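You operate a simulated robot arm through the tools that you are given. There is no shell and no other tool. Be economical: measure what you need, move in short steps, check, and stop when the job is done.

Carry out the task below with a simulated robot arm. There is one attempt and no reset: what you move stays moved.

JOB
Put the 10 coupling from the top of the long bench on the grey bench top and the 8 coupling on the black level. Take the slot block and leave it on the drilled plate. Close the brown bench drawer. Switch the switch two of driver one off. Put one of the cartridges from the assembly bench top on the fourth shelf from the bottom of the parts rack. Take the black cartridge and put it on the assembly bench top. Put two of the black housings from the top of the crate lid on the red bench top. Put the 16 disc from the blue bench top on top of the black large battery and the 13 disc on the top of the grey stand. The order is free. Set down upright: slot block, black cartridge.

The check looks at the end state, three seconds after you hand in, the way a careful person would. Anything else that was tipped, shoved, dropped, spilled or broken makes it a failure. A push-on lid holds only when it is set on centred and level and pressed home; a screw cap is set on level and turned clockwise until tight.

ROBOT AND FRAMES
A 6-joint arm with a two-finger gripper on a trunk, on a base that drives. Base frame: it is fixed to the floor where the robot stands at the start and does not move with it; the origin is under the middle of the robot, x ahead of it, y to its left, z up; the surface under the hand at the start is at about z = 0.74. Units: m, rad, N and s.
With the tool pointing down near the work surface it reaches from about 0.36 to 0.86 m from the robot's upright axis, wherever it stands. Its first joint turns from -2.897 to 2.897 rad. Places, roughly: assembly bench top [4.6, -2.1, 0.7]; black cartridge [5.75, -1.25, 0.5]; black housing [0.5, -2, 0.5]; black housing (5x4x3 cm) [0.3, -2.1, 0.4]; black level (6x6x3 cm) [0.6, 0, 0.8]; brown bench drawer [2.2, -1.9, 0.6]; cartridge [4, -2, 0.75]; coupling [0.75, 0.25, 0.75]; disc [-1.5, 2.5, 0.75]; drilled plate (15x10x1 cm) [5.7, -0.9, 1.2]; fourth shelf of the parts rack [5.7, -1.2, 1.2]; grey bench top [-1, 0.9, 0.7]; large battery (8x11x8 cm) [-1.4, 2, 0.8]; red bench top [3.1, -2.2, 0.7]; slot block [1.75, -0.75, 0.75]; switch two of driver one [3.6, -2.2, 0.9]; top of the grey stand (54x20 cm) [1.16, 3.4, 0.6]. Payload 2.45 kg.
The TCP is the grasp point between the finger pads, 0.02 m short of the fingertips. In the tool frame z runs along the fingers and y along their closing line. Largest opening 0.14 m; the body of the gripper starts 0.168 m behind the TCP.
Orientation is that of the tool frame in the base frame, as a unit quaternion [x, y, z, w]. With the fingers straight down and closing along the base's y, the tool's x points along the base's -x, its y along +y and its z along -z.

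CONTROLS
- The arm moves only by the tool drive_tool. Its argument "motion" is a list of rows, each a list of 3 entries, a list of its own where there are three numbers: the shift along the base's x, y, z in m, then the turn, a rotation vector about the base's x, y, z in rad, then the closure, from 0 (fully open) to 1 (shut). In form: [[[tx, ty, tz], [ax, ay, az], jaw], ...]. A call has 1 to 10 rows; each row shifts and turns the commanded pose from where the row before left it. A row lasts 0.2 s, in which the tool goes at most 0.05 m and 0.15 rad; a call with a longer step from one row to the next is refused whole, and so is a gripper value outside its range. Where a pose cannot be reached the arm comes as near as it can. A force on the tool above 40 N (or 10 N above the force at the start of the call, whichever is more), or a blocked arm, ends the call early, and 0.2 s more pass. The fingers move at their own pace (about 0.045 m/s each) and stop on an object; they squeeze with about 42 N. The grip force told is the motor's: it shows also when the fingers shut on nothing. Time passes only in rows, and 0.2 s behind the last, so rows that do not move let the fingers close. It gives the time, the measured TCP pose, the force on the tool (base axes), the opening and the grip force at its end, in the units of the frame above (readings bear some noise), with the torque about the TCP (base axes, N m) and any sound that the robot's microphone picked up, and new pictures: "pictures" is both (left out), scene, wrist or none.
- Cameras (640 x 400 px; columns grow to the right, rows downward): "scene" is now at [-0.0073, 0.1933, 1.749]; the picture's right is [0.96, 0.28, 0.00], its down [0.26, -0.90, -0.36] and it looks along [-0.10, 0.35, -0.93] (base axes); focal length 214 px, centre (320, 200). "wrist" rides on the gripper at [0.078, 0.011, -0.209] in the tool frame; the picture's right is [-0.14, 0.99, 0.00], its down [-0.92, -0.13, -0.37] and it looks along [-0.36, -0.05, 0.93] (tool axes); focal length 280 px, centre (320, 200). There is no depth. A picture from a camera that has moved, and an enlarged one, comes with that camera's place and axes in the base frame and with its lens.
- lift_body(by): slides the trunk up (or, below 0, down) by that many m; the arm and the scene camera ride with it, the base frame stays. It gives what a move gives, with no picture.
- drive_base(legs): drives the robot by 1 to 6 legs, each [ahead, left, turn to the left] in m, m and rad, along the robot's own axes; the way and the turn of a leg run together, so that a leg with both is an arc; at most 1.5 m and 3.142 rad a leg. The arm and the cameras ride along, it lands a little off, and it stops where it bumps. It gives what a move gives, and a new picture of the scene camera.
- turn_head(pan, tilt): turns the head with the scene camera to pan (to the left, within 2.496 rad either way) and tilt (down, from -0.506 to 1.204), counted from straight ahead of the robot. It gives what a move gives, and a new picture of the scene camera.
- close_up(camera, box): a new picture of the part [left, top, right, bottom] of that camera's present view, enlarged. The clock stands still meanwhile.
- close_job(): hands the job in; it is judged then, once.

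Work in short steps. Places have to be worked out from the pictures, the camera data and where the tool is seen: move nearer, look again, correct. Check each grasp and each placing, and mend what went wrong. You have 525 turns and 360 pictures in all, those below and enlarged ones among them. Open the gripper and draw the arm clear of the work before you hand the job in, unless the task says otherwise; then end with one line.

The tools are called as a command line: name --argument value ..., lists and objects as JSON in quotes. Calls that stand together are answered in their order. drive_tool: Moves the arm, as the interface text tells. Its arguments: {"type":"object","properties":{"motion":{"type":"array"},"pictures":{"type":"string","enum":["both","scene","wrist","none"]}},"required":["motion"]} The other tools are called the same way: lift_body (by) slides the trunk up or down; drive_base (legs) drives the base; turn_head (pan, tilt) turns the head that bears the scene camera; close_up (camera, box) takes an enlarged picture of a part of a camera's view; close_job () hands the job in.

At the start:

```text
time_s: 0.0
tool_pos: [0.4051, 0.2815, 1.0415]
tcp_rot: [0.0, 1.0, 0.001, 0.0]
wrist_force: [-1.1, 0.5, 0.1]
ft_torque: [0.01, -0.03, 0.04]
width: 0.1401
grasp_force: 0.0
trunk travel left (down, up): [-0.025, 0.205]
robot x, y, heading: [0.0001, 0.0009, -0.002]
head pan, tilt: [1.854, 1.201]
```

scene: 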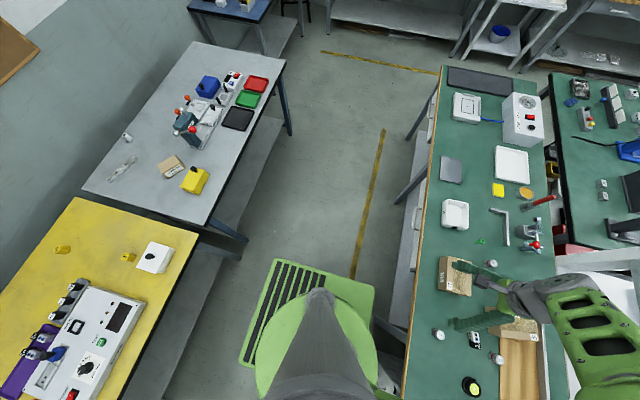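
wrist: 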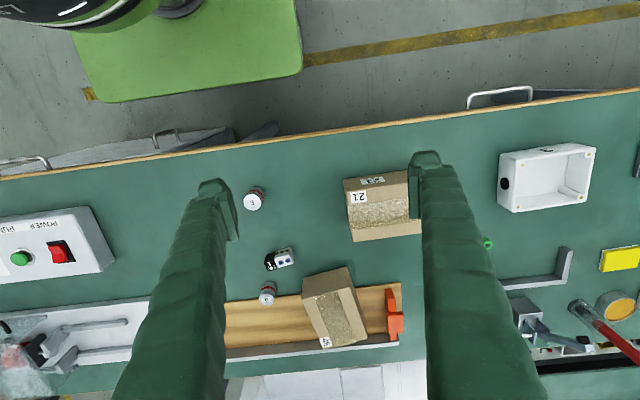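

I'll look first at the long bench: a head turn ahead and an enlarged wrist view of the couplings.

close_up --camera "wrist" --box '[220, 160, 420, 360]'

turn_head --pan 0.0 --tilt 0.8

```text
2.00 times, centred on (320, 260) of wrist
camera zoom: at [0.3277, 0.2932, 1.2509], right [0.14, 0.99, 0.0], down [0.92, -0.13, 0.37], along [0.36, -0.05, -0.93], focal length 561 px, centre (320, 80)
```

zoom: 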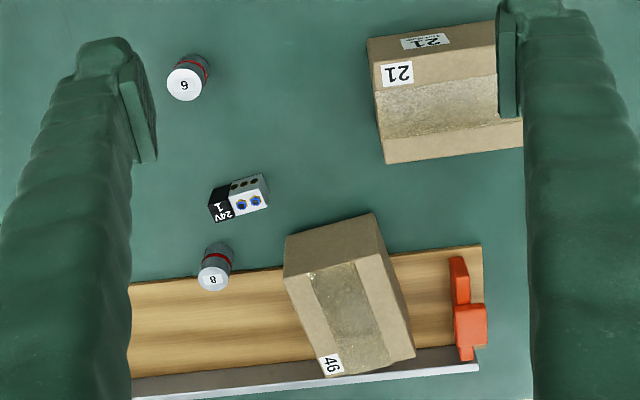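

```text
time_s: 1.8
tool_pos: [0.4058, 0.2817, 1.0411]
tcp_rot: [0.001, 1.0, -0.001, 0.0]
wrist_force: [0.7, 0.1, 0.1]
ft_torque: [-0.01, -0.01, -0.01]
width: 0.1399
grasp_force: 0.0
trunk travel left (down, up): [-0.025, 0.205]
robot x, y, heading: [-0.0019, 0.001, 0.001]
head pan, tilt: [0.0, 0.799]
camera scene: at [0.089, 0.1397, 1.7767], right [0.0, -1.0, 0.0], down [-0.72, 0.0, -0.7], along [0.7, 0.0, -0.72], focal length 214 px, centre (320, 200)
```

scene: 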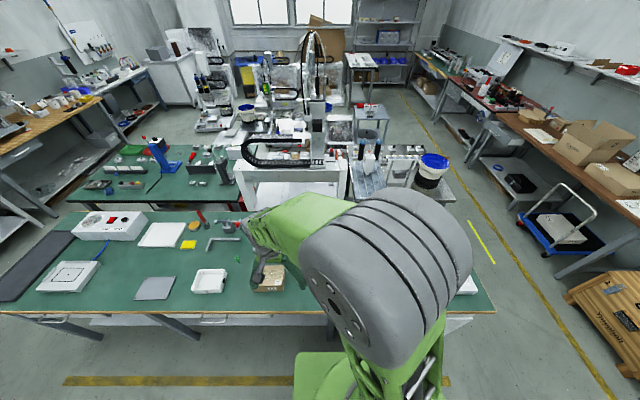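

The wrist sees coupling 8 and one marked 9/6; the 10 must be elsewhere. I'll look around more.

turn_head --pan 0.9 --tilt 1.0

close_up --camera "scene" --box '[320, 150, 640, 350]'

```text
time_s: 3.0
tool_pos: [0.4047, 0.2819, 1.0415]
tcp_rot: [-0.001, 1.0, 0.0, 0.0]
wrist_force: [0.2, -0.6, 0.1]
ft_torque: [0.02, 0.0, 0.01]
width: 0.1397
grasp_force: 0.0
trunk travel left (down, up): [-0.025, 0.205]
robot x, y, heading: [-0.0011, 0.0003, 0.004]
head pan, tilt: [0.901, 1.0]
camera scene: at [0.0516, 0.1942, 1.7616], right [0.78, -0.62, 0.0], down [-0.52, -0.66, -0.54], along [0.34, 0.42, -0.84], focal length 214 px, centre (320, 200)
```

scene: 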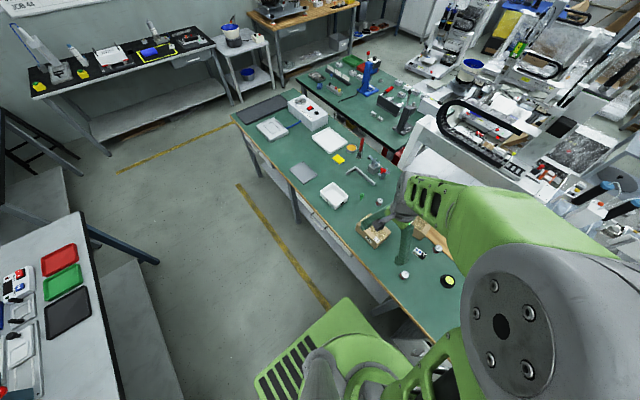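

```text
2.00 times, centred on (480, 250) of scene
camera zoom: at [0.0516, 0.1942, 1.7616], right [0.78, -0.62, 0.0], down [-0.52, -0.66, -0.54], along [0.34, 0.42, -0.84], focal length 429 px, centre (0, 100)
```

zoom: 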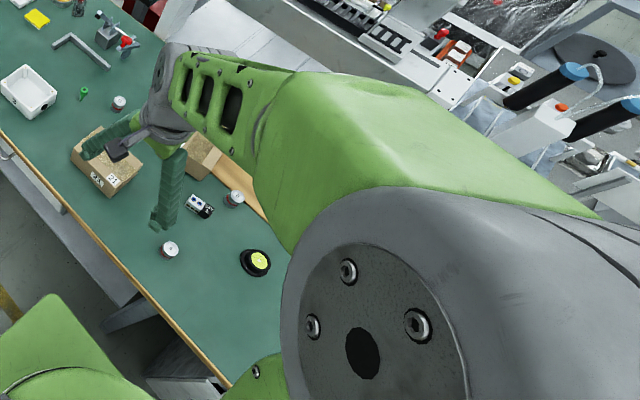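

Coupling 8 is near (0.72, 0.125), the third coupling (probably 10) near (0.71, 0.49), the level near (0.63, 0.0). Move above coupling 8 with jaws half closed and check.

drive_tool --motion '[[[0.039, -0.0195, -0.01], [0, 0, 0], 0.5], [[0.039, -0.0195, -0.01], [0, 0, 0], 0.5], [[0.039, -0.0195, -0.01], [0, 0, 0], 0.5], [[0.039, -0.0195, -0.01], [0, 0, 0], 0.5], [[0.039, -0.0195, -0.01], [0, 0, 0], 0.5], [[0.039, -0.0195, -0.01], [0, 0, 0], 0.5], [[0.039, -0.0195, -0.01], [0, 0, 0], 0.5], [[0.039, -0.0195, -0.01], [0, 0, 0], 0.5]]' --pictures "wrist"

```text
time_s: 4.8
tool_pos: [0.7165, 0.124, 0.9598]
tcp_rot: [0.0, 1.0, 0.0, 0.0]
wrist_force: [1.5, -0.7, 1.3]
ft_torque: [0.01, 0.03, -0.02]
width: 0.0699
grasp_force: 0.0
trunk travel left (down, up): [-0.025, 0.205]
robot x, y, heading: [0.0024, -0.0003, 0.0]
head pan, tilt: [0.901, 1.0]
camera wrist: at [0.6392, 0.1366, 1.17], right [0.14, 0.99, 0.0], down [0.92, -0.13, 0.37], along [0.36, -0.05, -0.93], focal length 280 px, centre (320, 200)
```

wrist: 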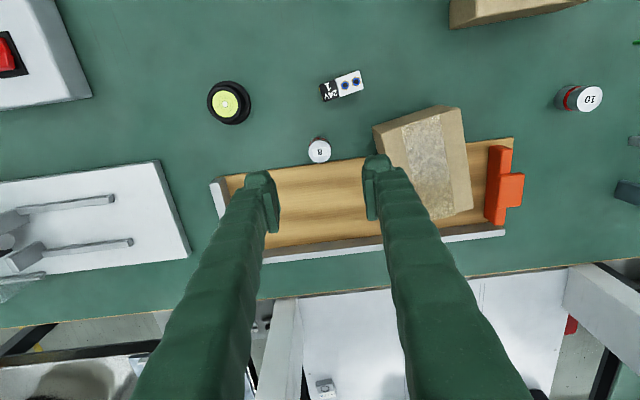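

Label 8 is right under the tool and the 10 is at right. Descend on the 8 and grip.

drive_tool --motion '[[[0, 0, -0.045], [0, 0, 0], 0.58], [[0, 0, -0.045], [0, 0, 0], 0.58], [[0, 0, -0.045], [0, 0, 0], 0.58], [[0, 0, -0.035], [0, 0, 0], 0.58], [[0, 0, -0.02], [0, 0, 0], 0.58], [[0, 0, 0], [0, 0, 0], 1], [[0, 0, 0], [0, 0, 0], 1], [[0, 0, 0], [0, 0, 0], 1]]' --pictures "wrist"

```text
time_s: 6.6
tool_pos: [0.7184, 0.1249, 0.7724]
tcp_rot: [0.0, 1.0, 0.0, 0.0]
wrist_force: [-0.3, -0.3, 0.1]
ft_torque: [-0.01, 0.02, 0.05]
width: 0.0301
grasp_force: 32.4
trunk travel left (down, up): [-0.025, 0.205]
robot x, y, heading: [0.0003, 0.0024, 0.0]
head pan, tilt: [0.901, 1.0]
camera wrist: at [0.6397, 0.1366, 0.9807], right [0.14, 0.99, 0.0], down [0.92, -0.13, 0.37], along [0.36, -0.05, -0.93], focal length 280 px, centre (320, 200)
```

wrist: 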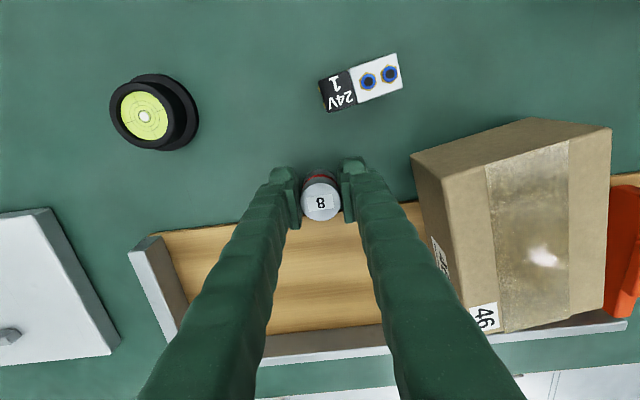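

Coupling 8 is gripped. Lift and move near the level for a better fix.

drive_tool --motion '[[[0, 0, 0.04], [0, 0, 0], 1], [[0, 0, 0.04], [0, 0, 0], 1], [[-0.025, -0.02, 0.02], [0, 0, 0], 1], [[-0.025, -0.02, 0], [0, 0, 0], 1], [[-0.025, -0.02, 0], [0, 0, 0], 1], [[0, 0, 0], [0, 0, 0], 1]]' --pictures "wrist"

close_up --camera "scene" --box '[360, 190, 520, 310]'

```text
time_s: 8.0
tool_pos: [0.6417, 0.0656, 0.8714]
tcp_rot: [0.0, 1.0, 0.001, 0.001]
wrist_force: [0.6, -0.7, 0.1]
ft_torque: [0.03, -0.02, 0.03]
width: 0.0296
grasp_force: 42.6
trunk travel left (down, up): [-0.025, 0.205]
robot x, y, heading: [-0.001, -0.0009, 0.003]
head pan, tilt: [0.901, 1.0]
camera wrist: at [0.564, 0.0772, 1.0801], right [0.14, 0.99, 0.0], down [0.92, -0.13, 0.37], along [0.36, -0.05, -0.93], focal length 280 px, centre (320, 200)
```

wrist: 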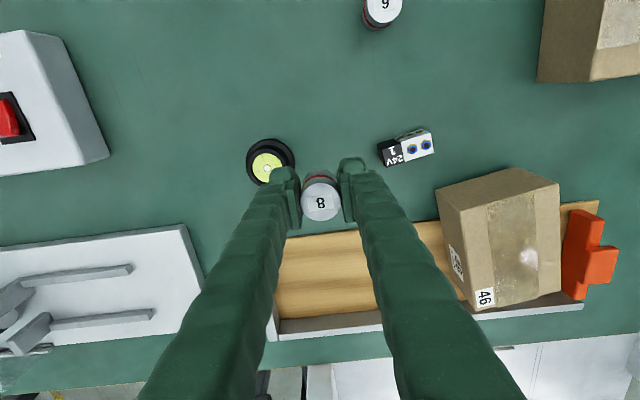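

```text
3.33 times, centred on (440, 250) of scene
camera zoom: at [0.0514, 0.1941, 1.7616], right [0.78, -0.62, 0.0], down [-0.52, -0.66, -0.54], along [0.34, 0.42, -0.84], focal length 715 px, centre (-80, 33)
```

zoom: 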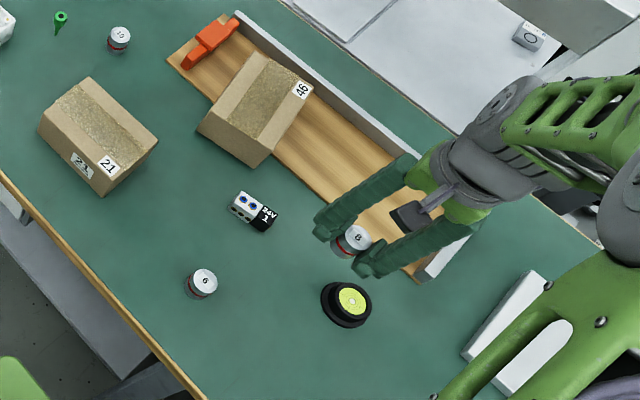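

Level centre fused estimate (0.637, 0.007). Move over it and lower to just above, checking force.

drive_tool --motion '[[[-0.0025, -0.03, 0], [0, 0, 0], 1], [[-0.0022, -0.0286, 0], [0, 0, 0], 1], [[0, 0, -0.035], [0, 0, 0], 1], [[0, 0, -0.02], [0, 0, 0], 1], [[0, 0, 0], [0, 0, 0], 1]]' --pictures "both"

close_up --camera "scene" --box '[400, 230, 480, 290]'

```text
time_s: 9.2
tool_pos: [0.6364, 0.0082, 0.8154]
tcp_rot: [-0.001, 1.0, -0.001, 0.0]
wrist_force: [-0.3, 0.3, -1.1]
ft_torque: [0.0, 0.01, 0.05]
width: 0.03
grasp_force: 42.2
trunk travel left (down, up): [-0.025, 0.205]
robot x, y, heading: [-0.0025, 0.0017, 0.005]
head pan, tilt: [0.901, 1.0]
camera scene: at [0.0514, 0.1941, 1.7616], right [0.78, -0.62, 0.0], down [-0.52, -0.66, -0.54], along [0.34, 0.42, -0.84], focal length 214 px, centre (320, 200)
camera wrist: at [0.5591, 0.0193, 1.0251], right [0.14, 0.99, 0.0], down [0.92, -0.13, 0.37], along [0.37, -0.05, -0.93], focal length 280 px, centre (320, 200)
```

scene: 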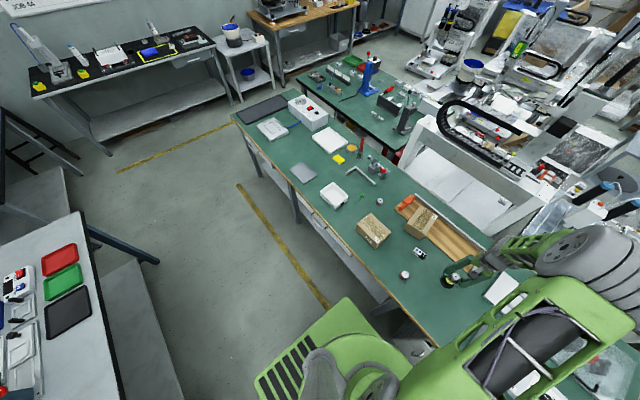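
wrist: 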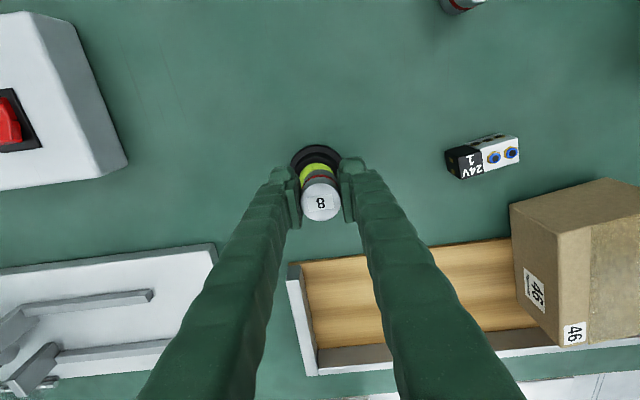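

```text
6.67 times, centred on (440, 260) of scene
camera zoom: at [0.0514, 0.1941, 1.7616], right [0.78, -0.62, 0.0], down [-0.52, -0.66, -0.54], along [0.34, 0.42, -0.84], focal length 1430 px, centre (-480, -200)
```

zoom: 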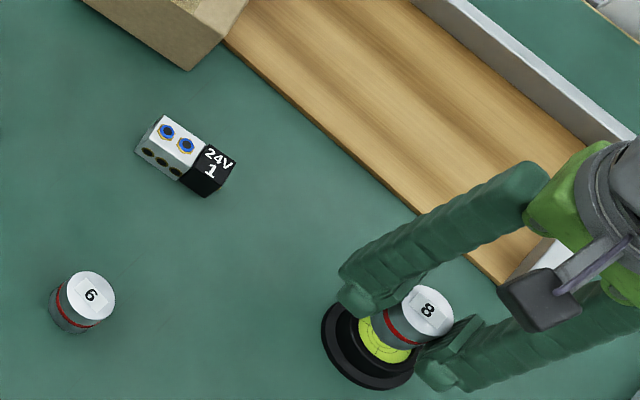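

Nearly centred; nudge (-3, -2 mm) and lower in small steps to contact.

drive_tool --motion '[[[-0.003, -0.002, 0], [0, 0, 0], 1], [[0, 0, -0.005], [0, 0, 0], 1], [[0, 0, -0.004], [0, 0, 0], 1], [[0, 0, 0], [0, 0, 0], 1]]' --pictures "wrist"

close_up --camera "scene" --box '[420, 250, 480, 295]'

```text
time_s: 10.2
tool_pos: [0.6345, 0.0051, 0.8077]
tcp_rot: [0.0, 1.0, 0.001, 0.0]
wrist_force: [-0.5, 0.2, -0.6]
ft_torque: [-0.02, -0.02, 0.03]
width: 0.0298
grasp_force: 42.1
trunk travel left (down, up): [-0.025, 0.205]
robot x, y, heading: [0.0004, -0.0004, 0.0]
head pan, tilt: [0.901, 1.0]
camera wrist: at [0.5565, 0.0167, 1.0167], right [0.14, 0.99, 0.0], down [0.92, -0.13, 0.37], along [0.37, -0.05, -0.93], focal length 280 px, centre (320, 200)
```

wrist: 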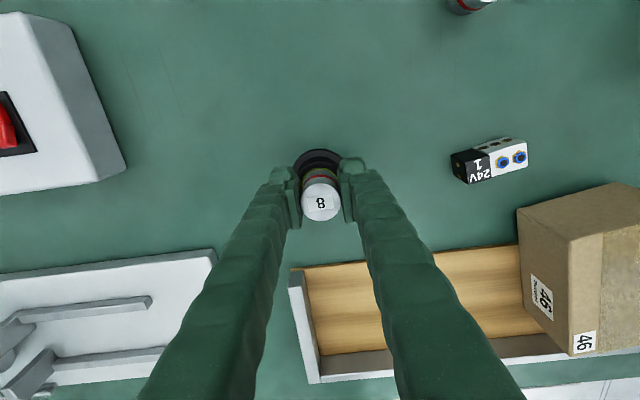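

```text
8.89 times, centred on (450, 272) of scene
camera zoom: at [0.0516, 0.1942, 1.7616], right [0.78, -0.62, 0.0], down [-0.52, -0.66, -0.54], along [0.34, 0.42, -0.84], focal length 1906 px, centre (-836, -444)
```

zoom: 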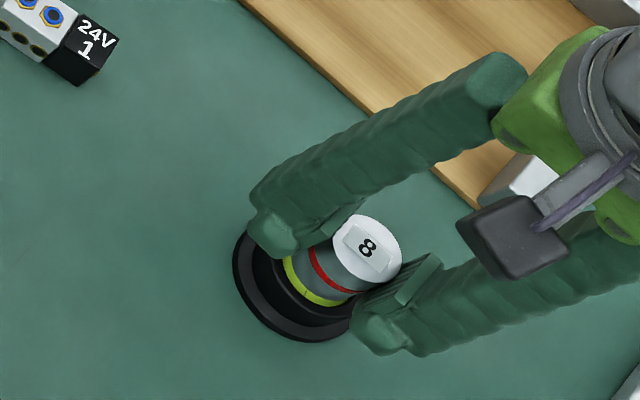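

Still slightly above; keep lowering a few mm and watch force.

drive_tool --motion '[[[0, 0, -0.003], [0, 0, 0], 1], [[0, 0, -0.002], [0, 0, 0], 1], [[0, 0, 0], [0, 0, 0], 1]]' --pictures "none"

```text
time_s: 11.0
tool_pos: [0.6345, 0.0042, 0.8019]
tcp_rot: [0.001, 1.0, -0.001, 0.0]
wrist_force: [0.3, -0.1, 0.1]
ft_torque: [-0.06, 0.02, -0.02]
width: 0.0299
grasp_force: 41.7
trunk travel left (down, up): [-0.025, 0.205]
robot x, y, heading: [-0.0023, 0.0033, 0.0]
head pan, tilt: [0.901, 1.0]
```

drive_tool --motion '[[[0, 0, -0.002], [0, 0, 0], 1], [[0, 0, -0.001], [0, 0, 0], 1], [[0, 0, 0], [0, 0, 0], 1]]' --pictures "none"

close_up --camera "scene" --box '[420, 250, 480, 295]'

```text
time_s: 11.8
tool_pos: [0.6343, 0.0046, 0.8001]
tcp_rot: [0.0, 1.0, 0.0, 0.0]
wrist_force: [0.3, -0.1, -0.2]
ft_torque: [0.0, 0.01, 0.02]
width: 0.03
grasp_force: 41.9
trunk travel left (down, up): [-0.025, 0.205]
robot x, y, heading: [0.0029, 0.0009, -0.002]
head pan, tilt: [0.901, 1.0]
```

```text
8.89 times, centred on (450, 272) of scene
camera zoom: at [0.0516, 0.1942, 1.7616], right [0.78, -0.62, 0.0], down [-0.52, -0.66, -0.54], along [0.34, 0.42, -0.84], focal length 1906 px, centre (-836, -444)
```

zoom: 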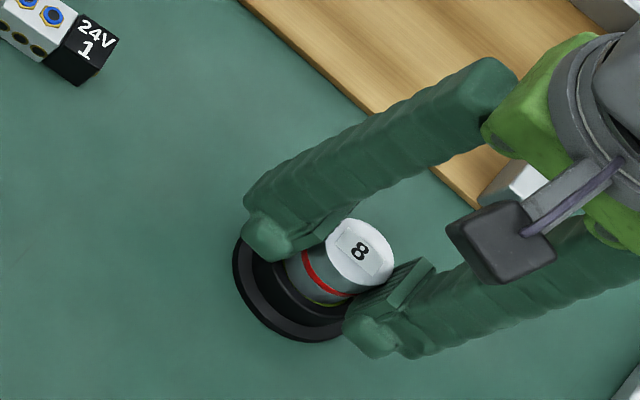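

Still no contact force; continue in 1 mm steps.

drive_tool --motion '[[[0, 0, -0.0015], [0, 0, 0], 1], [[0, 0, -0.0015], [0, 0, 0], 1], [[0, 0, -0.0015], [0, 0, 0], 1], [[0, 0, 0], [0, 0, 0], 1]]' --pictures "none"

close_up --camera "scene" --box '[420, 250, 480, 295]'

```text
time_s: 12.8
tool_pos: [0.6354, 0.0031, 0.7993]
tcp_rot: [0.0, 1.0, 0.0, 0.003]
wrist_force: [-6.8, 0.4, 22.0]
ft_torque: [-0.04, 0.21, -0.01]
width: 0.0297
grasp_force: 42.0
trunk travel left (down, up): [-0.025, 0.205]
robot x, y, heading: [-0.0006, 0.0027, -0.003]
head pan, tilt: [0.901, 1.0]
stopped in row 4: the force on the tool passed its limit at 42 N (the readings are from after the stop); the commanded pose is now the measured one
```

```text
8.89 times, centred on (450, 272) of scene
camera zoom: at [0.0485, 0.1942, 1.7617], right [0.78, -0.62, 0.0], down [-0.52, -0.66, -0.54], along [0.34, 0.42, -0.84], focal length 1906 px, centre (-836, -444)
```

zoom: 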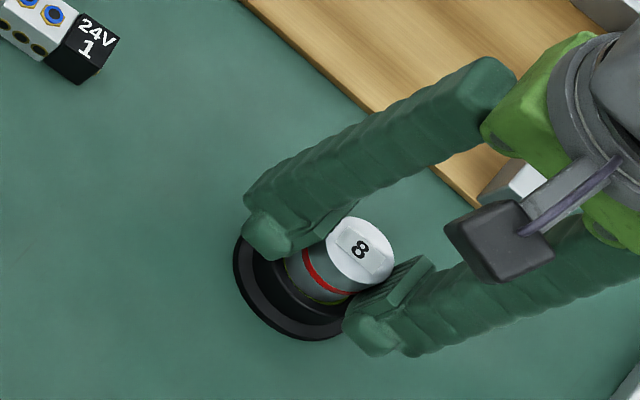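

Contact at TCP z 0.799. Relieve the pressure 1 mm, open slowly and rise.

drive_tool --motion '[[[0, 0, 0.001], [0, 0, 0], 1], [[0, 0, 0], [0, 0, 0], 0.7], [[0, 0, 0], [0, 0, 0], 0.65], [[0, 0, 0], [0, 0, 0], 0.62], [[0, 0, 0.03], [0, 0, 0], 0.62], [[0, 0, 0.04], [0, 0, 0], 0.62], [[0, 0, 0.04], [0, 0, 0], 0.62], [[0, 0.02, 0.04], [0, 0, 0], 0.62]]' --pictures "wrist"

close_up --camera "scene" --box '[420, 250, 480, 295]'

```text
time_s: 14.6
tool_pos: [0.6357, 0.0261, 0.9488]
tcp_rot: [0.001, 1.0, 0.0, 0.002]
wrist_force: [-0.6, 0.2, 0.2]
ft_torque: [0.03, -0.04, 0.01]
width: 0.0529
grasp_force: 0.0
trunk travel left (down, up): [-0.025, 0.205]
robot x, y, heading: [-0.0005, 0.0014, 0.002]
head pan, tilt: [0.901, 1.0]
camera wrist: at [0.5576, 0.0377, 1.1573], right [0.14, 0.99, 0.0], down [0.92, -0.13, 0.37], along [0.37, -0.05, -0.93], focal length 280 px, centre (320, 200)
```

wrist: 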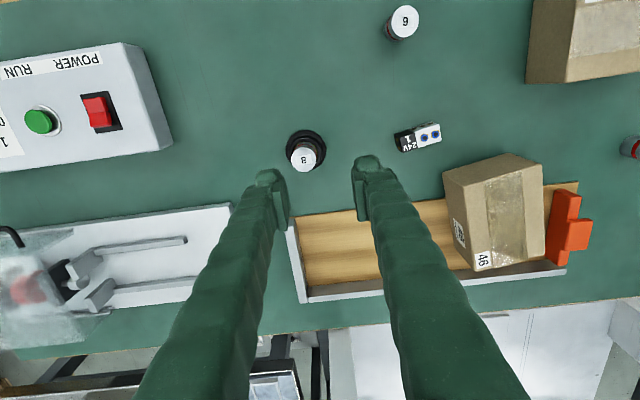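

```text
8.89 times, centred on (450, 272) of scene
camera zoom: at [0.0509, 0.1944, 1.7616], right [0.78, -0.62, 0.0], down [-0.52, -0.66, -0.54], along [0.34, 0.42, -0.84], focal length 1906 px, centre (-836, -444)
```

zoom: 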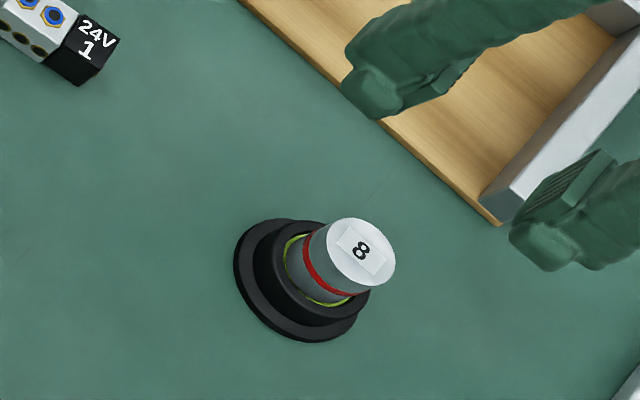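

Coupling 8 stands on the level. Now to coupling 10 near (0.70, 0.487).

drive_tool --motion '[[[0.0065, 0.046, 0], [0, 0, 0], 0.55], [[0.0065, 0.046, 0], [0, 0, 0], 0.55], [[0.0065, 0.046, 0], [0, 0, 0], 0.55], [[0.0065, 0.046, 0], [0, 0, 0], 0.55], [[0.0065, 0.046, 0], [0, 0, 0], 0.55], [[0.0065, 0.046, 0], [0, 0, 0], 0.55], [[0.0065, 0.046, 0], [0, 0, 0], 0.55], [[0.0065, 0.046, 0], [0, 0, 0], 0.55], [[0.0065, 0.046, 0], [0, 0, 0], 0.55], [[0.005, 0.046, 0], [0, 0, 0], 0.55]]' --pictures "wrist"

```text
time_s: 16.8
tool_pos: [0.6985, 0.4853, 0.9471]
tcp_rot: [0.001, 1.0, -0.001, 0.001]
wrist_force: [0.1, 0.2, 0.0]
ft_torque: [-0.01, 0.04, 0.0]
width: 0.0632
grasp_force: 0.1
trunk travel left (down, up): [-0.025, 0.205]
robot x, y, heading: [0.0011, -0.0038, -0.001]
head pan, tilt: [0.901, 1.0]
camera wrist: at [0.6211, 0.4976, 1.1557], right [0.14, 0.99, 0.0], down [0.92, -0.13, 0.37], along [0.37, -0.05, -0.93], focal length 280 px, centre (320, 200)
```

wrist: 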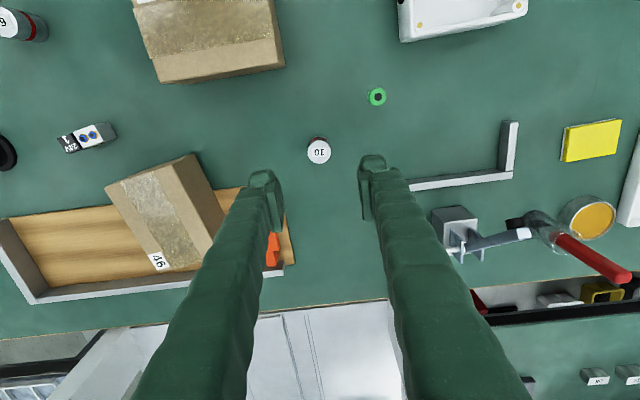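

Coupling 10 is straight below. Descend, grip, lift.

drive_tool --motion '[[[0, 0, -0.045], [0, 0, 0], 0.58], [[0, 0, -0.045], [0, 0, 0], 0.58], [[0, 0, -0.045], [0, 0, 0], 0.58], [[0, 0, -0.025], [0, 0, 0], 0.58], [[0, 0, -0.015], [0, 0, 0], 0.58], [[0, 0, 0], [0, 0, 0], 1], [[0, 0, 0], [0, 0, 0], 1], [[0, 0, 0], [0, 0, 0], 1], [[0, 0, 0.03], [0, 0, 0], 1], [[0, 0, 0.04], [0, 0, 0], 1]]' --pictures "wrist"

```text
time_s: 19.0
tool_pos: [0.6994, 0.4837, 0.8423]
tcp_rot: [0.0, 1.0, 0.0, 0.001]
wrist_force: [-0.2, -0.2, -0.3]
ft_torque: [0.02, -0.03, 0.0]
width: 0.0302
grasp_force: 42.0
trunk travel left (down, up): [-0.025, 0.205]
robot x, y, heading: [0.0016, 0.0014, -0.001]
head pan, tilt: [0.901, 1.0]
camera wrist: at [0.6213, 0.4961, 1.052], right [0.14, 0.99, 0.0], down [0.92, -0.13, 0.37], along [0.37, -0.05, -0.93], focal length 280 px, centre (320, 200)
```

wrist: 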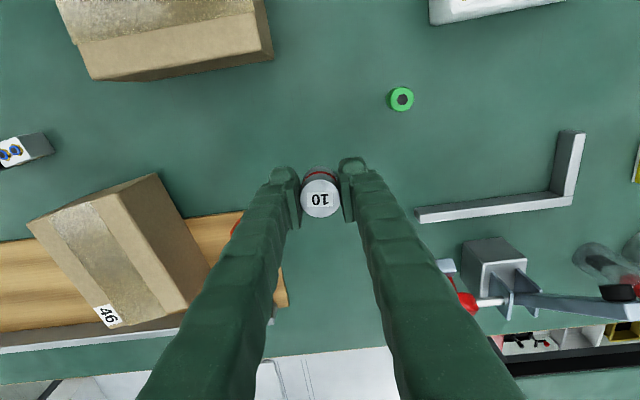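

Coupling 10 held. Retract and raise, then drive to the grey bench behind (edge at x≈-0.6).

drive_tool --motion '[[[0, 0, 0.045], [0, 0, 0], 1], [[-0.02, -0.02, 0.035], [0, 0, 0], 1], [[-0.03, -0.03, 0.025], [0, 0, 0], 1], [[-0.03, -0.03, 0.025], [0, 0, 0], 1], [[-0.03, -0.03, 0.025], [0, 0, 0], 1], [[-0.03, -0.03, 0.025], [0, 0, 0], 1], [[-0.035, -0.03, 0.02], [0, 0, 0], 1], [[-0.035, -0.035, 0], [0, 0, 0], 1], [[-0.035, -0.035, 0], [0, 0, 0], 1], [[-0.035, -0.035, 0], [0, 0, 0], 1]]' --pictures "none"

drive_base --legs '[[-0.1, 0, 0], [0, 0.5, 0]]'

```text
refused: row 7 steps farther than a row can; nothing moved
```

```text
time_s: 24.6
tool_pos: [0.6008, 0.9836, 0.8417]
tcp_rot: [0.001, 1.0, 0.0, 0.002]
wrist_force: [0.0, -0.4, -0.6]
ft_torque: [-0.01, -0.04, -0.02]
width: 0.0296
grasp_force: 42.5
trunk travel left (down, up): [-0.025, 0.205]
robot x, y, heading: [-0.102, 0.4986, -0.001]
head pan, tilt: [0.901, 1.0]
camera scene: at [-0.0482, 0.6942, 1.7615], right [0.78, -0.62, 0.0], down [-0.52, -0.66, -0.54], along [0.34, 0.42, -0.84], focal length 214 px, centre (320, 200)
```

scene: 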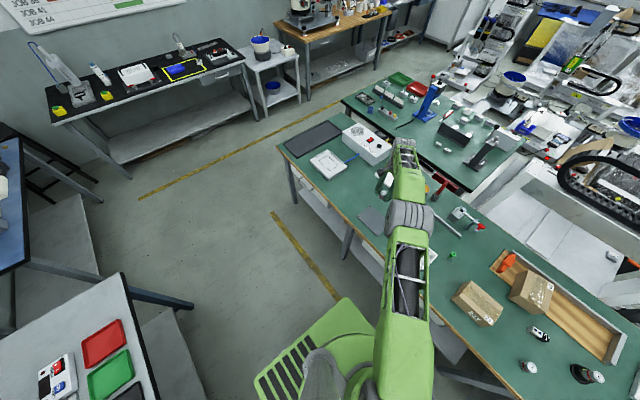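

The retract was refused but the base moved; I must check that nothing on the bench was touched.

close_up --camera "scene" --box '[280, 100, 640, 325]'

close_up --camera "wrist" --box '[0, 0, 640, 400]'

```text
1.78 times, centred on (460, 212) of scene
camera zoom: at [-0.0482, 0.6942, 1.7615], right [0.78, -0.62, 0.0], down [-0.52, -0.66, -0.54], along [0.34, 0.42, -0.84], focal length 381 px, centre (71, 178)
```

zoom: 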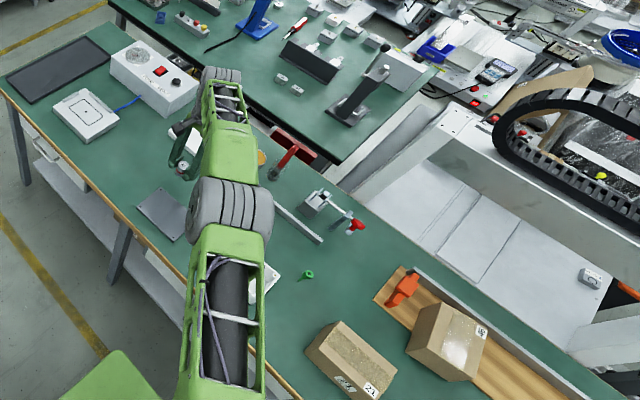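

```text
1.00 times, centred on (320, 200) of wrist (not enlarged: the box is as wide or as high as the picture)
camera zoom: at [0.5223, 0.9956, 1.0516], right [0.14, 0.99, 0.0], down [0.92, -0.13, 0.37], along [0.37, -0.05, -0.93], focal length 280 px, centre (320, 200)
```

zoom: 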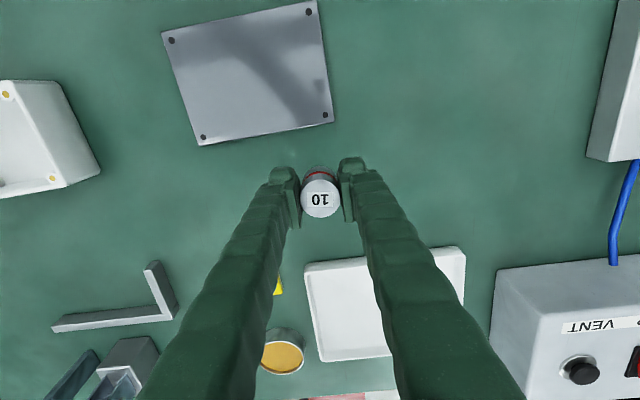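

All undisturbed. Now retract and raise the arm.

drive_tool --motion '[[[0, 0, 0.045], [0, 0, 0], 1], [[-0.02, -0.02, 0.035], [0, 0, 0], 1], [[-0.03, -0.03, 0.025], [0, 0, 0], 1], [[-0.03, -0.03, 0.025], [0, 0, 0], 1], [[-0.03, -0.03, 0.025], [0, 0, 0], 1], [[-0.03, -0.03, 0.025], [0, 0, 0], 1], [[-0.03, -0.03, 0.02], [0, 0, 0], 1], [[-0.034, -0.034, 0], [0, 0, 0], 1], [[-0.034, -0.034, 0], [0, 0, 0], 1], [[-0.034, -0.034, 0], [0, 0, 0], 1]]' --pictures "none"

```text
time_s: 26.8
tool_pos: [0.3273, 0.7111, 1.0437]
tcp_rot: [0.001, 1.0, 0.0, 0.002]
wrist_force: [-0.5, -0.6, -0.2]
ft_torque: [0.0, 0.0, 0.04]
width: 0.0301
grasp_force: 42.7
trunk travel left (down, up): [-0.025, 0.205]
robot x, y, heading: [-0.1015, 0.5037, -0.006]
head pan, tilt: [0.901, 1.0]
```

Turn the base toward the grey bench.

drive_base --legs '[[0, 0.3, 0], [0, 0, 3.14]]'

turn_head --pan 0.1 --tilt 0.9

```text
time_s: 37.4
tool_pos: [-0.5268, 0.5852, 1.0422]
tcp_rot: [1.0, 0.004, -0.002, 0.0]
wrist_force: [1.4, 0.0, -0.6]
ft_torque: [0.02, 0.02, 0.0]
width: 0.0301
grasp_force: 41.6
trunk travel left (down, up): [-0.025, 0.205]
robot x, y, heading: [-0.099, 0.8016, -3.13]
head pan, tilt: [0.901, 1.0]
camera scene: at [-0.153, 0.6057, 1.7616], right [-0.79, 0.61, 0.0], down [0.52, 0.66, -0.54], along [-0.33, -0.43, -0.84], focal length 214 px, centre (320, 200)
```

scene: 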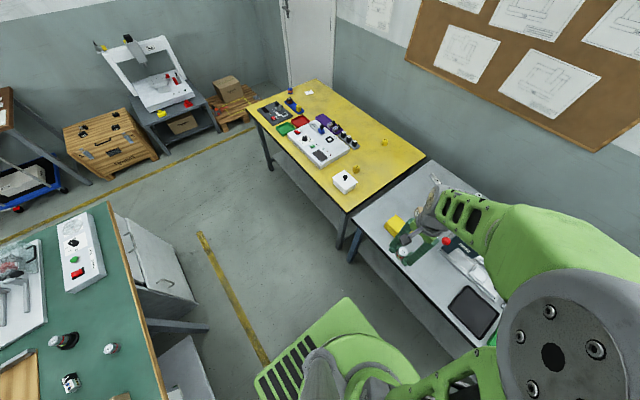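

```text
time_s: 38.6
tool_pos: [-0.5262, 0.5847, 1.0425]
tcp_rot: [1.0, 0.004, -0.001, 0.0]
wrist_force: [-0.5, -0.4, -0.5]
ft_torque: [-0.01, -0.01, 0.02]
width: 0.0301
grasp_force: 42.5
trunk travel left (down, up): [-0.025, 0.205]
robot x, y, heading: [-0.1036, 0.8027, -3.134]
head pan, tilt: [0.099, 0.901]
camera scene: at [-0.1853, 0.6525, 1.7688], right [-0.11, 0.99, 0.0], down [0.78, 0.09, -0.62], along [-0.62, -0.07, -0.78], focal length 214 px, centre (320, 200)
```

scene: 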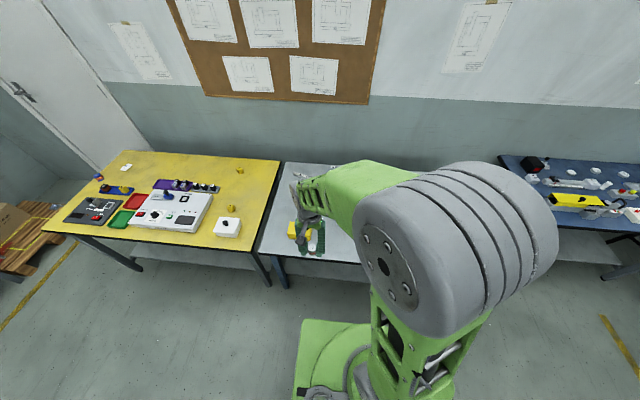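

Look with the wrist camera at the grey bench.

close_up --camera "wrist" --box '[0, 0, 640, 400]'

```text
1.00 times, centred on (320, 200) of wrist (not enlarged: the box is as wide or as high as the picture)
camera zoom: at [-0.4465, 0.5763, 1.2511], right [-0.13, -0.99, 0.0], down [-0.92, 0.12, 0.37], along [-0.37, 0.05, -0.93], focal length 280 px, centre (320, 200)
```

zoom: 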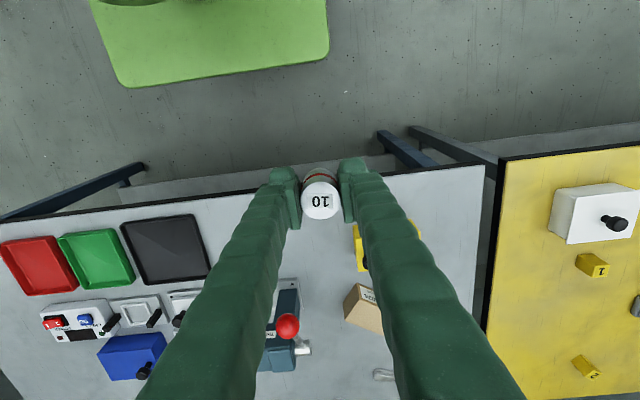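

Free area around (-0.72, 0.68). Move over it and lower to z≈0.82.

drive_tool --motion '[[[-0.039, 0.019, 0], [0, 0, 0], 1], [[-0.039, 0.019, 0], [0, 0, 0], 1], [[-0.039, 0.019, 0], [0, 0, 0], 1], [[-0.039, 0.019, 0], [0, 0, 0], 1], [[-0.039, 0.019, -0.02], [0, 0, 0], 1], [[0, 0, -0.05], [0, 0, 0], 1], [[0, 0, -0.05], [0, 0, 0], 1], [[0, 0, -0.05], [0, 0, 0], 1], [[0, 0, -0.045], [0, 0, 0], 1], [[0, 0, 0], [0, 0, 0], 1]]' --pictures "wrist"

```text
time_s: 40.1
tool_pos: [-0.7064, 0.6805, 0.9541]
tcp_rot: [1.0, 0.006, 0.014, -0.003]
wrist_force: [23.1, -0.3, 10.3]
ft_torque: [-0.07, -0.22, 0.71]
width: 0.0301
grasp_force: 42.3
trunk travel left (down, up): [-0.025, 0.205]
robot x, y, heading: [-0.0957, 0.7999, -3.13]
head pan, tilt: [0.099, 0.901]
stopped in row 7: the force on the tool passed its limit at 45 N (the readings are from after the stop); the commanded pose is now the measured one
camera wrist: at [-0.6334, 0.671, 1.1652], right [-0.12, -0.99, -0.01], down [-0.93, 0.11, 0.34], along [-0.34, 0.05, -0.94], focal length 280 px, centre (320, 200)
```

wrist: 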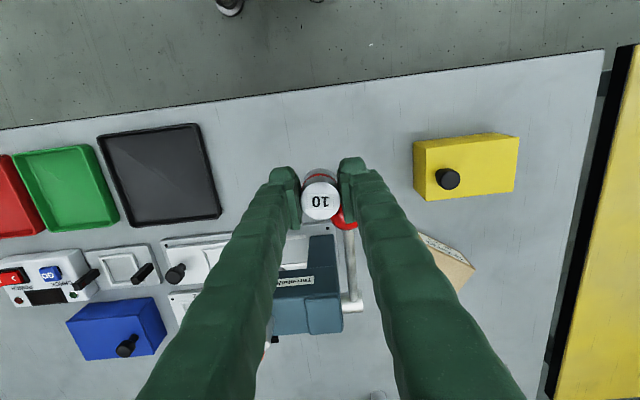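

I touched the press's red lever knob. Back off up and away at once.

drive_tool --motion '[[[0.02, 0, 0.02], [0, 0, 0], 1], [[0.03, 0, 0.03], [0, 0, 0], 1], [[0.03, 0, 0.03], [0, 0, 0], 1], [[0.03, 0, 0.02], [0, 0, 0], 1], [[0.03, 0, 0], [0, 0, 0], 1], [[0, 0, 0], [0, 0, 0], 1]]' --pictures "both"

close_up --camera "scene" --box '[250, 150, 410, 250]'

```text
time_s: 41.5
tool_pos: [-0.572, 0.6802, 1.0533]
tcp_rot: [1.0, 0.006, 0.008, -0.002]
wrist_force: [-0.3, -0.1, -1.4]
ft_torque: [0.01, 0.02, -0.01]
width: 0.0297
grasp_force: 42.0
trunk travel left (down, up): [-0.025, 0.205]
robot x, y, heading: [-0.0986, 0.8023, -3.13]
head pan, tilt: [0.099, 0.901]
camera scene: at [-0.1849, 0.6525, 1.7688], right [-0.11, 0.99, 0.0], down [0.78, 0.09, -0.62], along [-0.62, -0.07, -0.78], focal length 214 px, centre (320, 200)
camera wrist: at [-0.4975, 0.6713, 1.2641], right [-0.13, -0.99, -0.01], down [-0.93, 0.12, 0.35], along [-0.35, 0.05, -0.94], focal length 280 px, centre (320, 200)
```

scene: 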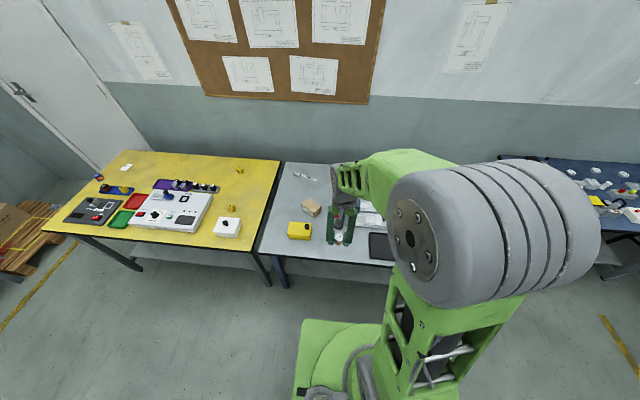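
wrist: 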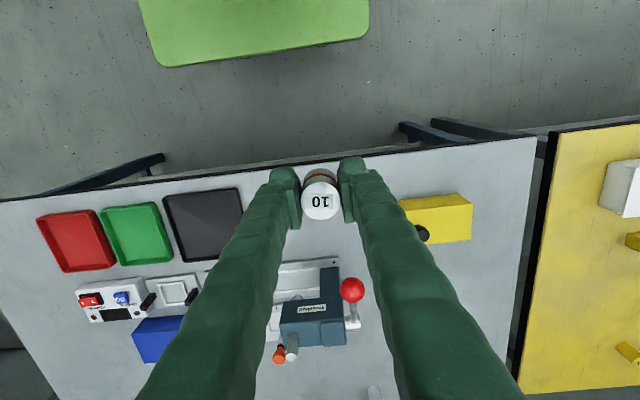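

```text
4.00 times, centred on (330, 200) of scene
camera zoom: at [-0.1849, 0.6525, 1.7688], right [-0.11, 0.99, 0.0], down [0.78, 0.09, -0.62], along [-0.62, -0.07, -0.78], focal length 858 px, centre (280, 200)
```

zoom: 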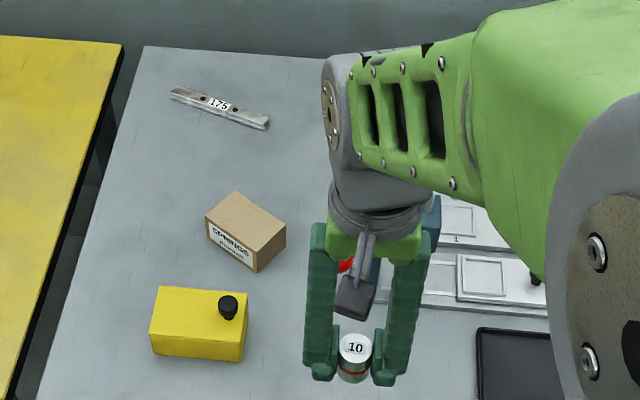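

The knob is at (-0.75, 0.662, 0.948) by both views, and the press post matches too, so the press hasn't moved. I'll place at (-0.69, 0.76), clear of it.

drive_tool --motion '[[[0, 0.04, 0], [0, 0, 0], 1], [[-0.039, 0.02, 0], [0, 0, 0], 1], [[-0.039, 0.02, 0], [0, 0, 0], 1], [[-0.039, 0, 0], [0, 0, 0], 1], [[0, 0, -0.045], [0, 0, 0], 1], [[0, 0, -0.045], [0, 0, 0], 1], [[0, 0, -0.045], [0, 0, 0], 1], [[0, 0, -0.045], [0, 0, 0], 1], [[0, 0, -0.04], [0, 0, 0], 1], [[0, 0, 0], [0, 0, 0], 1]]' --pictures "wrist"

```text
time_s: 43.7
tool_pos: [-0.6904, 0.7613, 0.8337]
tcp_rot: [1.0, 0.005, 0.008, -0.002]
wrist_force: [0.2, 0.2, 0.0]
ft_torque: [0.02, -0.02, 0.02]
width: 0.0299
grasp_force: 42.1
trunk travel left (down, up): [-0.025, 0.205]
robot x, y, heading: [-0.1008, 0.8023, -3.133]
head pan, tilt: [0.099, 0.901]
camera wrist: at [-0.6146, 0.7521, 1.0451], right [-0.13, -0.99, -0.01], down [-0.93, 0.12, 0.35], along [-0.35, 0.05, -0.94], focal length 280 px, centre (320, 200)
```

wrist: 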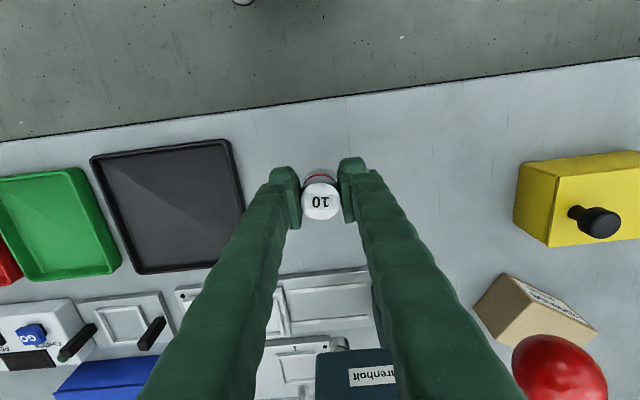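

Level the tool (0.016 rad) and lower to contact.

drive_tool --motion '[[[0, 0, -0.03], [0, 0.016, 0], 1], [[0, 0, -0.02], [0, 0, 0], 1], [[0, 0, -0.005], [0, 0, 0], 1], [[0, 0, -0.003], [0, 0, 0], 1], [[0, 0, -0.003], [0, 0, 0], 1], [[0, 0, -0.003], [0, 0, 0], 1], [[0, 0, -0.003], [0, 0, 0], 1], [[0, 0, -0.003], [0, 0, 0], 1], [[0, 0, -0.003], [0, 0, 0], 1]]' --pictures "none"

```text
time_s: 45.3
tool_pos: [-0.6897, 0.7599, 0.7721]
tcp_rot: [1.0, 0.006, -0.001, -0.001]
wrist_force: [7.2, 1.0, 24.7]
ft_torque: [0.03, -0.07, -0.01]
width: 0.0301
grasp_force: 42.5
trunk travel left (down, up): [-0.025, 0.205]
robot x, y, heading: [-0.1036, 0.8047, -3.13]
head pan, tilt: [0.099, 0.901]
stopped in row 8: the force on the tool passed its limit at 43 N (the readings are from after the stop); the commanded pose is now the measured one
```

Contact at 0.772 (bench at ≈0.74). Release and rise.

drive_tool --motion '[[[0, 0, 0.001], [0, 0, 0], 1], [[0, 0, 0], [0, 0, 0], 0.7], [[0, 0, 0], [0, 0, 0], 0.65], [[0, 0, 0], [0, 0, 0], 0.6], [[0, 0, 0.03], [0, 0, 0], 0.6], [[0, 0, 0.045], [0, 0, 0], 0.6], [[0, 0, 0.045], [0, 0, 0], 0.6], [[0, 0, 0.045], [0, 0, 0], 0.6], [[0.03, 0, 0.035], [0, 0, 0], 0.6], [[0.045, 0, 0.02], [0, 0, 0], 0.5]]' --pictures "wrist"

```text
time_s: 47.5
tool_pos: [-0.6143, 0.7602, 0.9918]
tcp_rot: [1.0, 0.006, 0.0, -0.002]
wrist_force: [0.6, -0.2, -0.1]
ft_torque: [-0.04, 0.05, -0.01]
width: 0.07
grasp_force: 0.0
trunk travel left (down, up): [-0.025, 0.205]
robot x, y, heading: [-0.1011, 0.8037, -3.131]
head pan, tilt: [0.099, 0.901]
camera wrist: at [-0.5348, 0.751, 1.2009], right [-0.13, -0.99, 0.0], down [-0.92, 0.12, 0.37], along [-0.37, 0.05, -0.93], focal length 280 px, centre (320, 200)
```

wrist: 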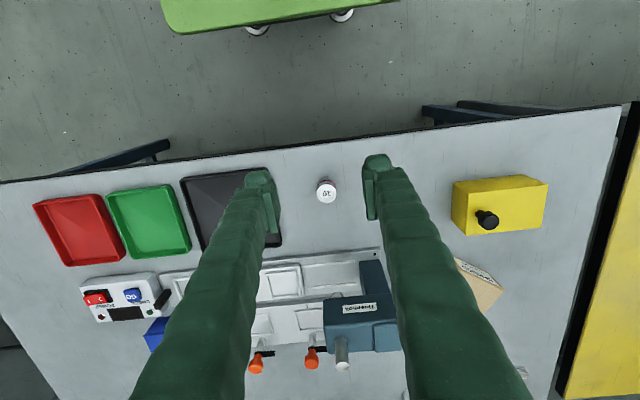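

Coupling 10 stands on the grey bench. Drive along to the blue bench.

drive_base --legs '[[0, -1.45, 0]]'

```text
time_s: 60.3
tool_pos: [-0.6328, 2.2052, 0.9917]
tcp_rot: [1.0, 0.008, 0.0, -0.002]
wrist_force: [0.4, -0.8, 0.4]
ft_torque: [0.01, 0.0, 0.02]
width: 0.0701
grasp_force: 0.1
trunk travel left (down, up): [-0.025, 0.205]
robot x, y, heading: [-0.1143, 2.2495, -3.131]
head pan, tilt: [0.099, 0.901]
camera scene: at [-0.2012, 2.0994, 1.7688], right [-0.11, 0.99, 0.0], down [0.78, 0.09, -0.62], along [-0.62, -0.07, -0.78], focal length 214 px, centre (320, 200)
```

scene: 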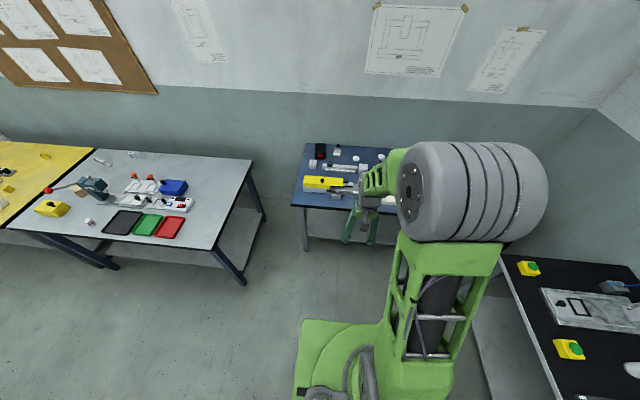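

Blue bench front edge is at x≈-0.96. Raise the tool and drive closer.

drive_tool --motion '[[[0, 0, 0.045], [0, 0, 0], 0.5], [[0, 0, 0.045], [0, 0, 0], 0.5], [[0.04, 0, 0], [0, 0, 0], 0.5]]' --pictures "none"

drive_base --legs '[[0.45, 0, 0]]'

close_up --camera "wrist" --box '[0, 0, 640, 400]'

```text
time_s: 61.1
tool_pos: [-0.5917, 2.2052, 1.0829]
tcp_rot: [1.0, 0.008, 0.0, -0.002]
wrist_force: [-0.3, -0.4, 0.3]
ft_torque: [0.01, -0.01, 0.01]
width: 0.0698
grasp_force: 0.0
trunk travel left (down, up): [-0.025, 0.205]
robot x, y, heading: [-0.1232, 2.2481, -3.126]
head pan, tilt: [0.099, 0.901]
```

```text
time_s: 63.9
tool_pos: [-1.0418, 2.1979, 1.082]
tcp_rot: [1.0, 0.009, -0.001, -0.002]
wrist_force: [-0.3, 0.2, -0.1]
ft_torque: [-0.03, -0.04, -0.01]
width: 0.07
grasp_force: 0.1
trunk travel left (down, up): [-0.025, 0.205]
robot x, y, heading: [-0.5669, 2.2435, -3.122]
head pan, tilt: [0.099, 0.901]
camera scene: at [-0.6504, 2.0924, 1.7687], right [-0.12, 0.99, 0.0], down [0.78, 0.09, -0.62], along [-0.62, -0.07, -0.78], focal length 214 px, centre (320, 200)
```

scene: 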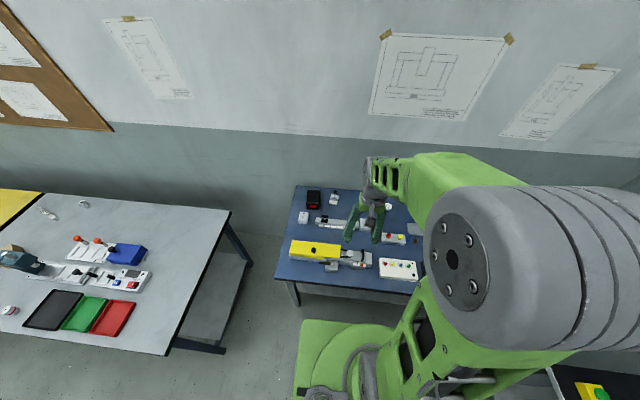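

```text
1.00 times, centred on (320, 200) of wrist (not enlarged: the box is as wide or as high as the picture)
camera zoom: at [-0.9627, 2.1887, 1.2907], right [-0.12, -0.99, 0.0], down [-0.92, 0.11, 0.37], along [-0.37, 0.05, -0.93], focal length 280 px, centre (320, 200)
```

zoom: 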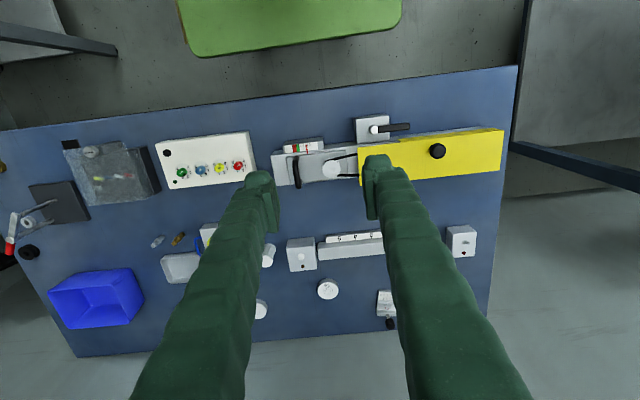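

Zoom on the discs and the battery.

close_up --camera "wrist" --box '[140, 200, 300, 330]'

close_up --camera "scene" --box '[270, 170, 430, 290]'

```text
3.08 times, centred on (220, 265) of wrist
camera zoom: at [-0.9627, 2.1887, 1.2907], right [-0.12, -0.99, 0.0], down [-0.92, 0.11, 0.37], along [-0.37, 0.05, -0.93], focal length 863 px, centre (628, 0)
```

zoom: 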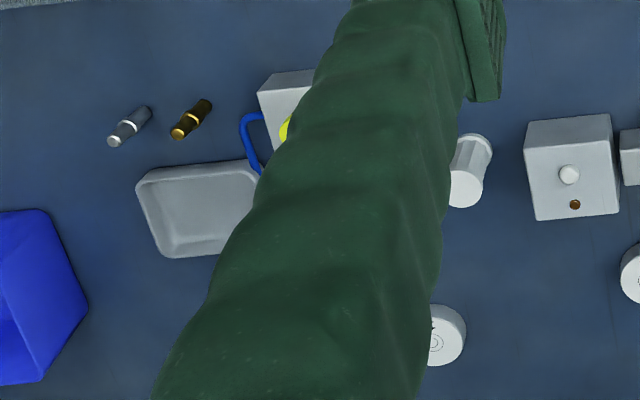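

```text
3.33 times, centred on (350, 230) of scene
camera zoom: at [-0.6504, 2.0924, 1.7687], right [-0.12, 0.99, 0.0], down [0.78, 0.09, -0.62], along [-0.62, -0.07, -0.78], focal length 715 px, centre (220, 100)
```

zoom: 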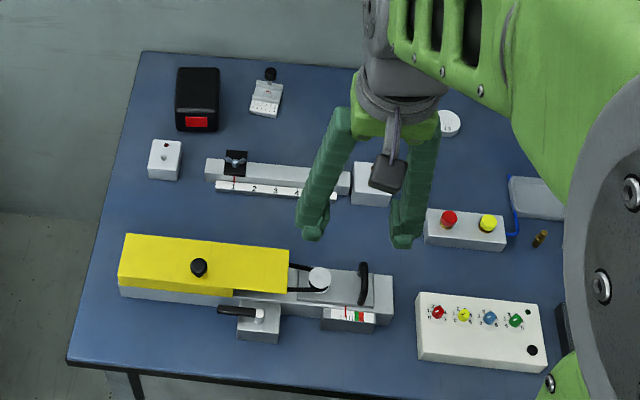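

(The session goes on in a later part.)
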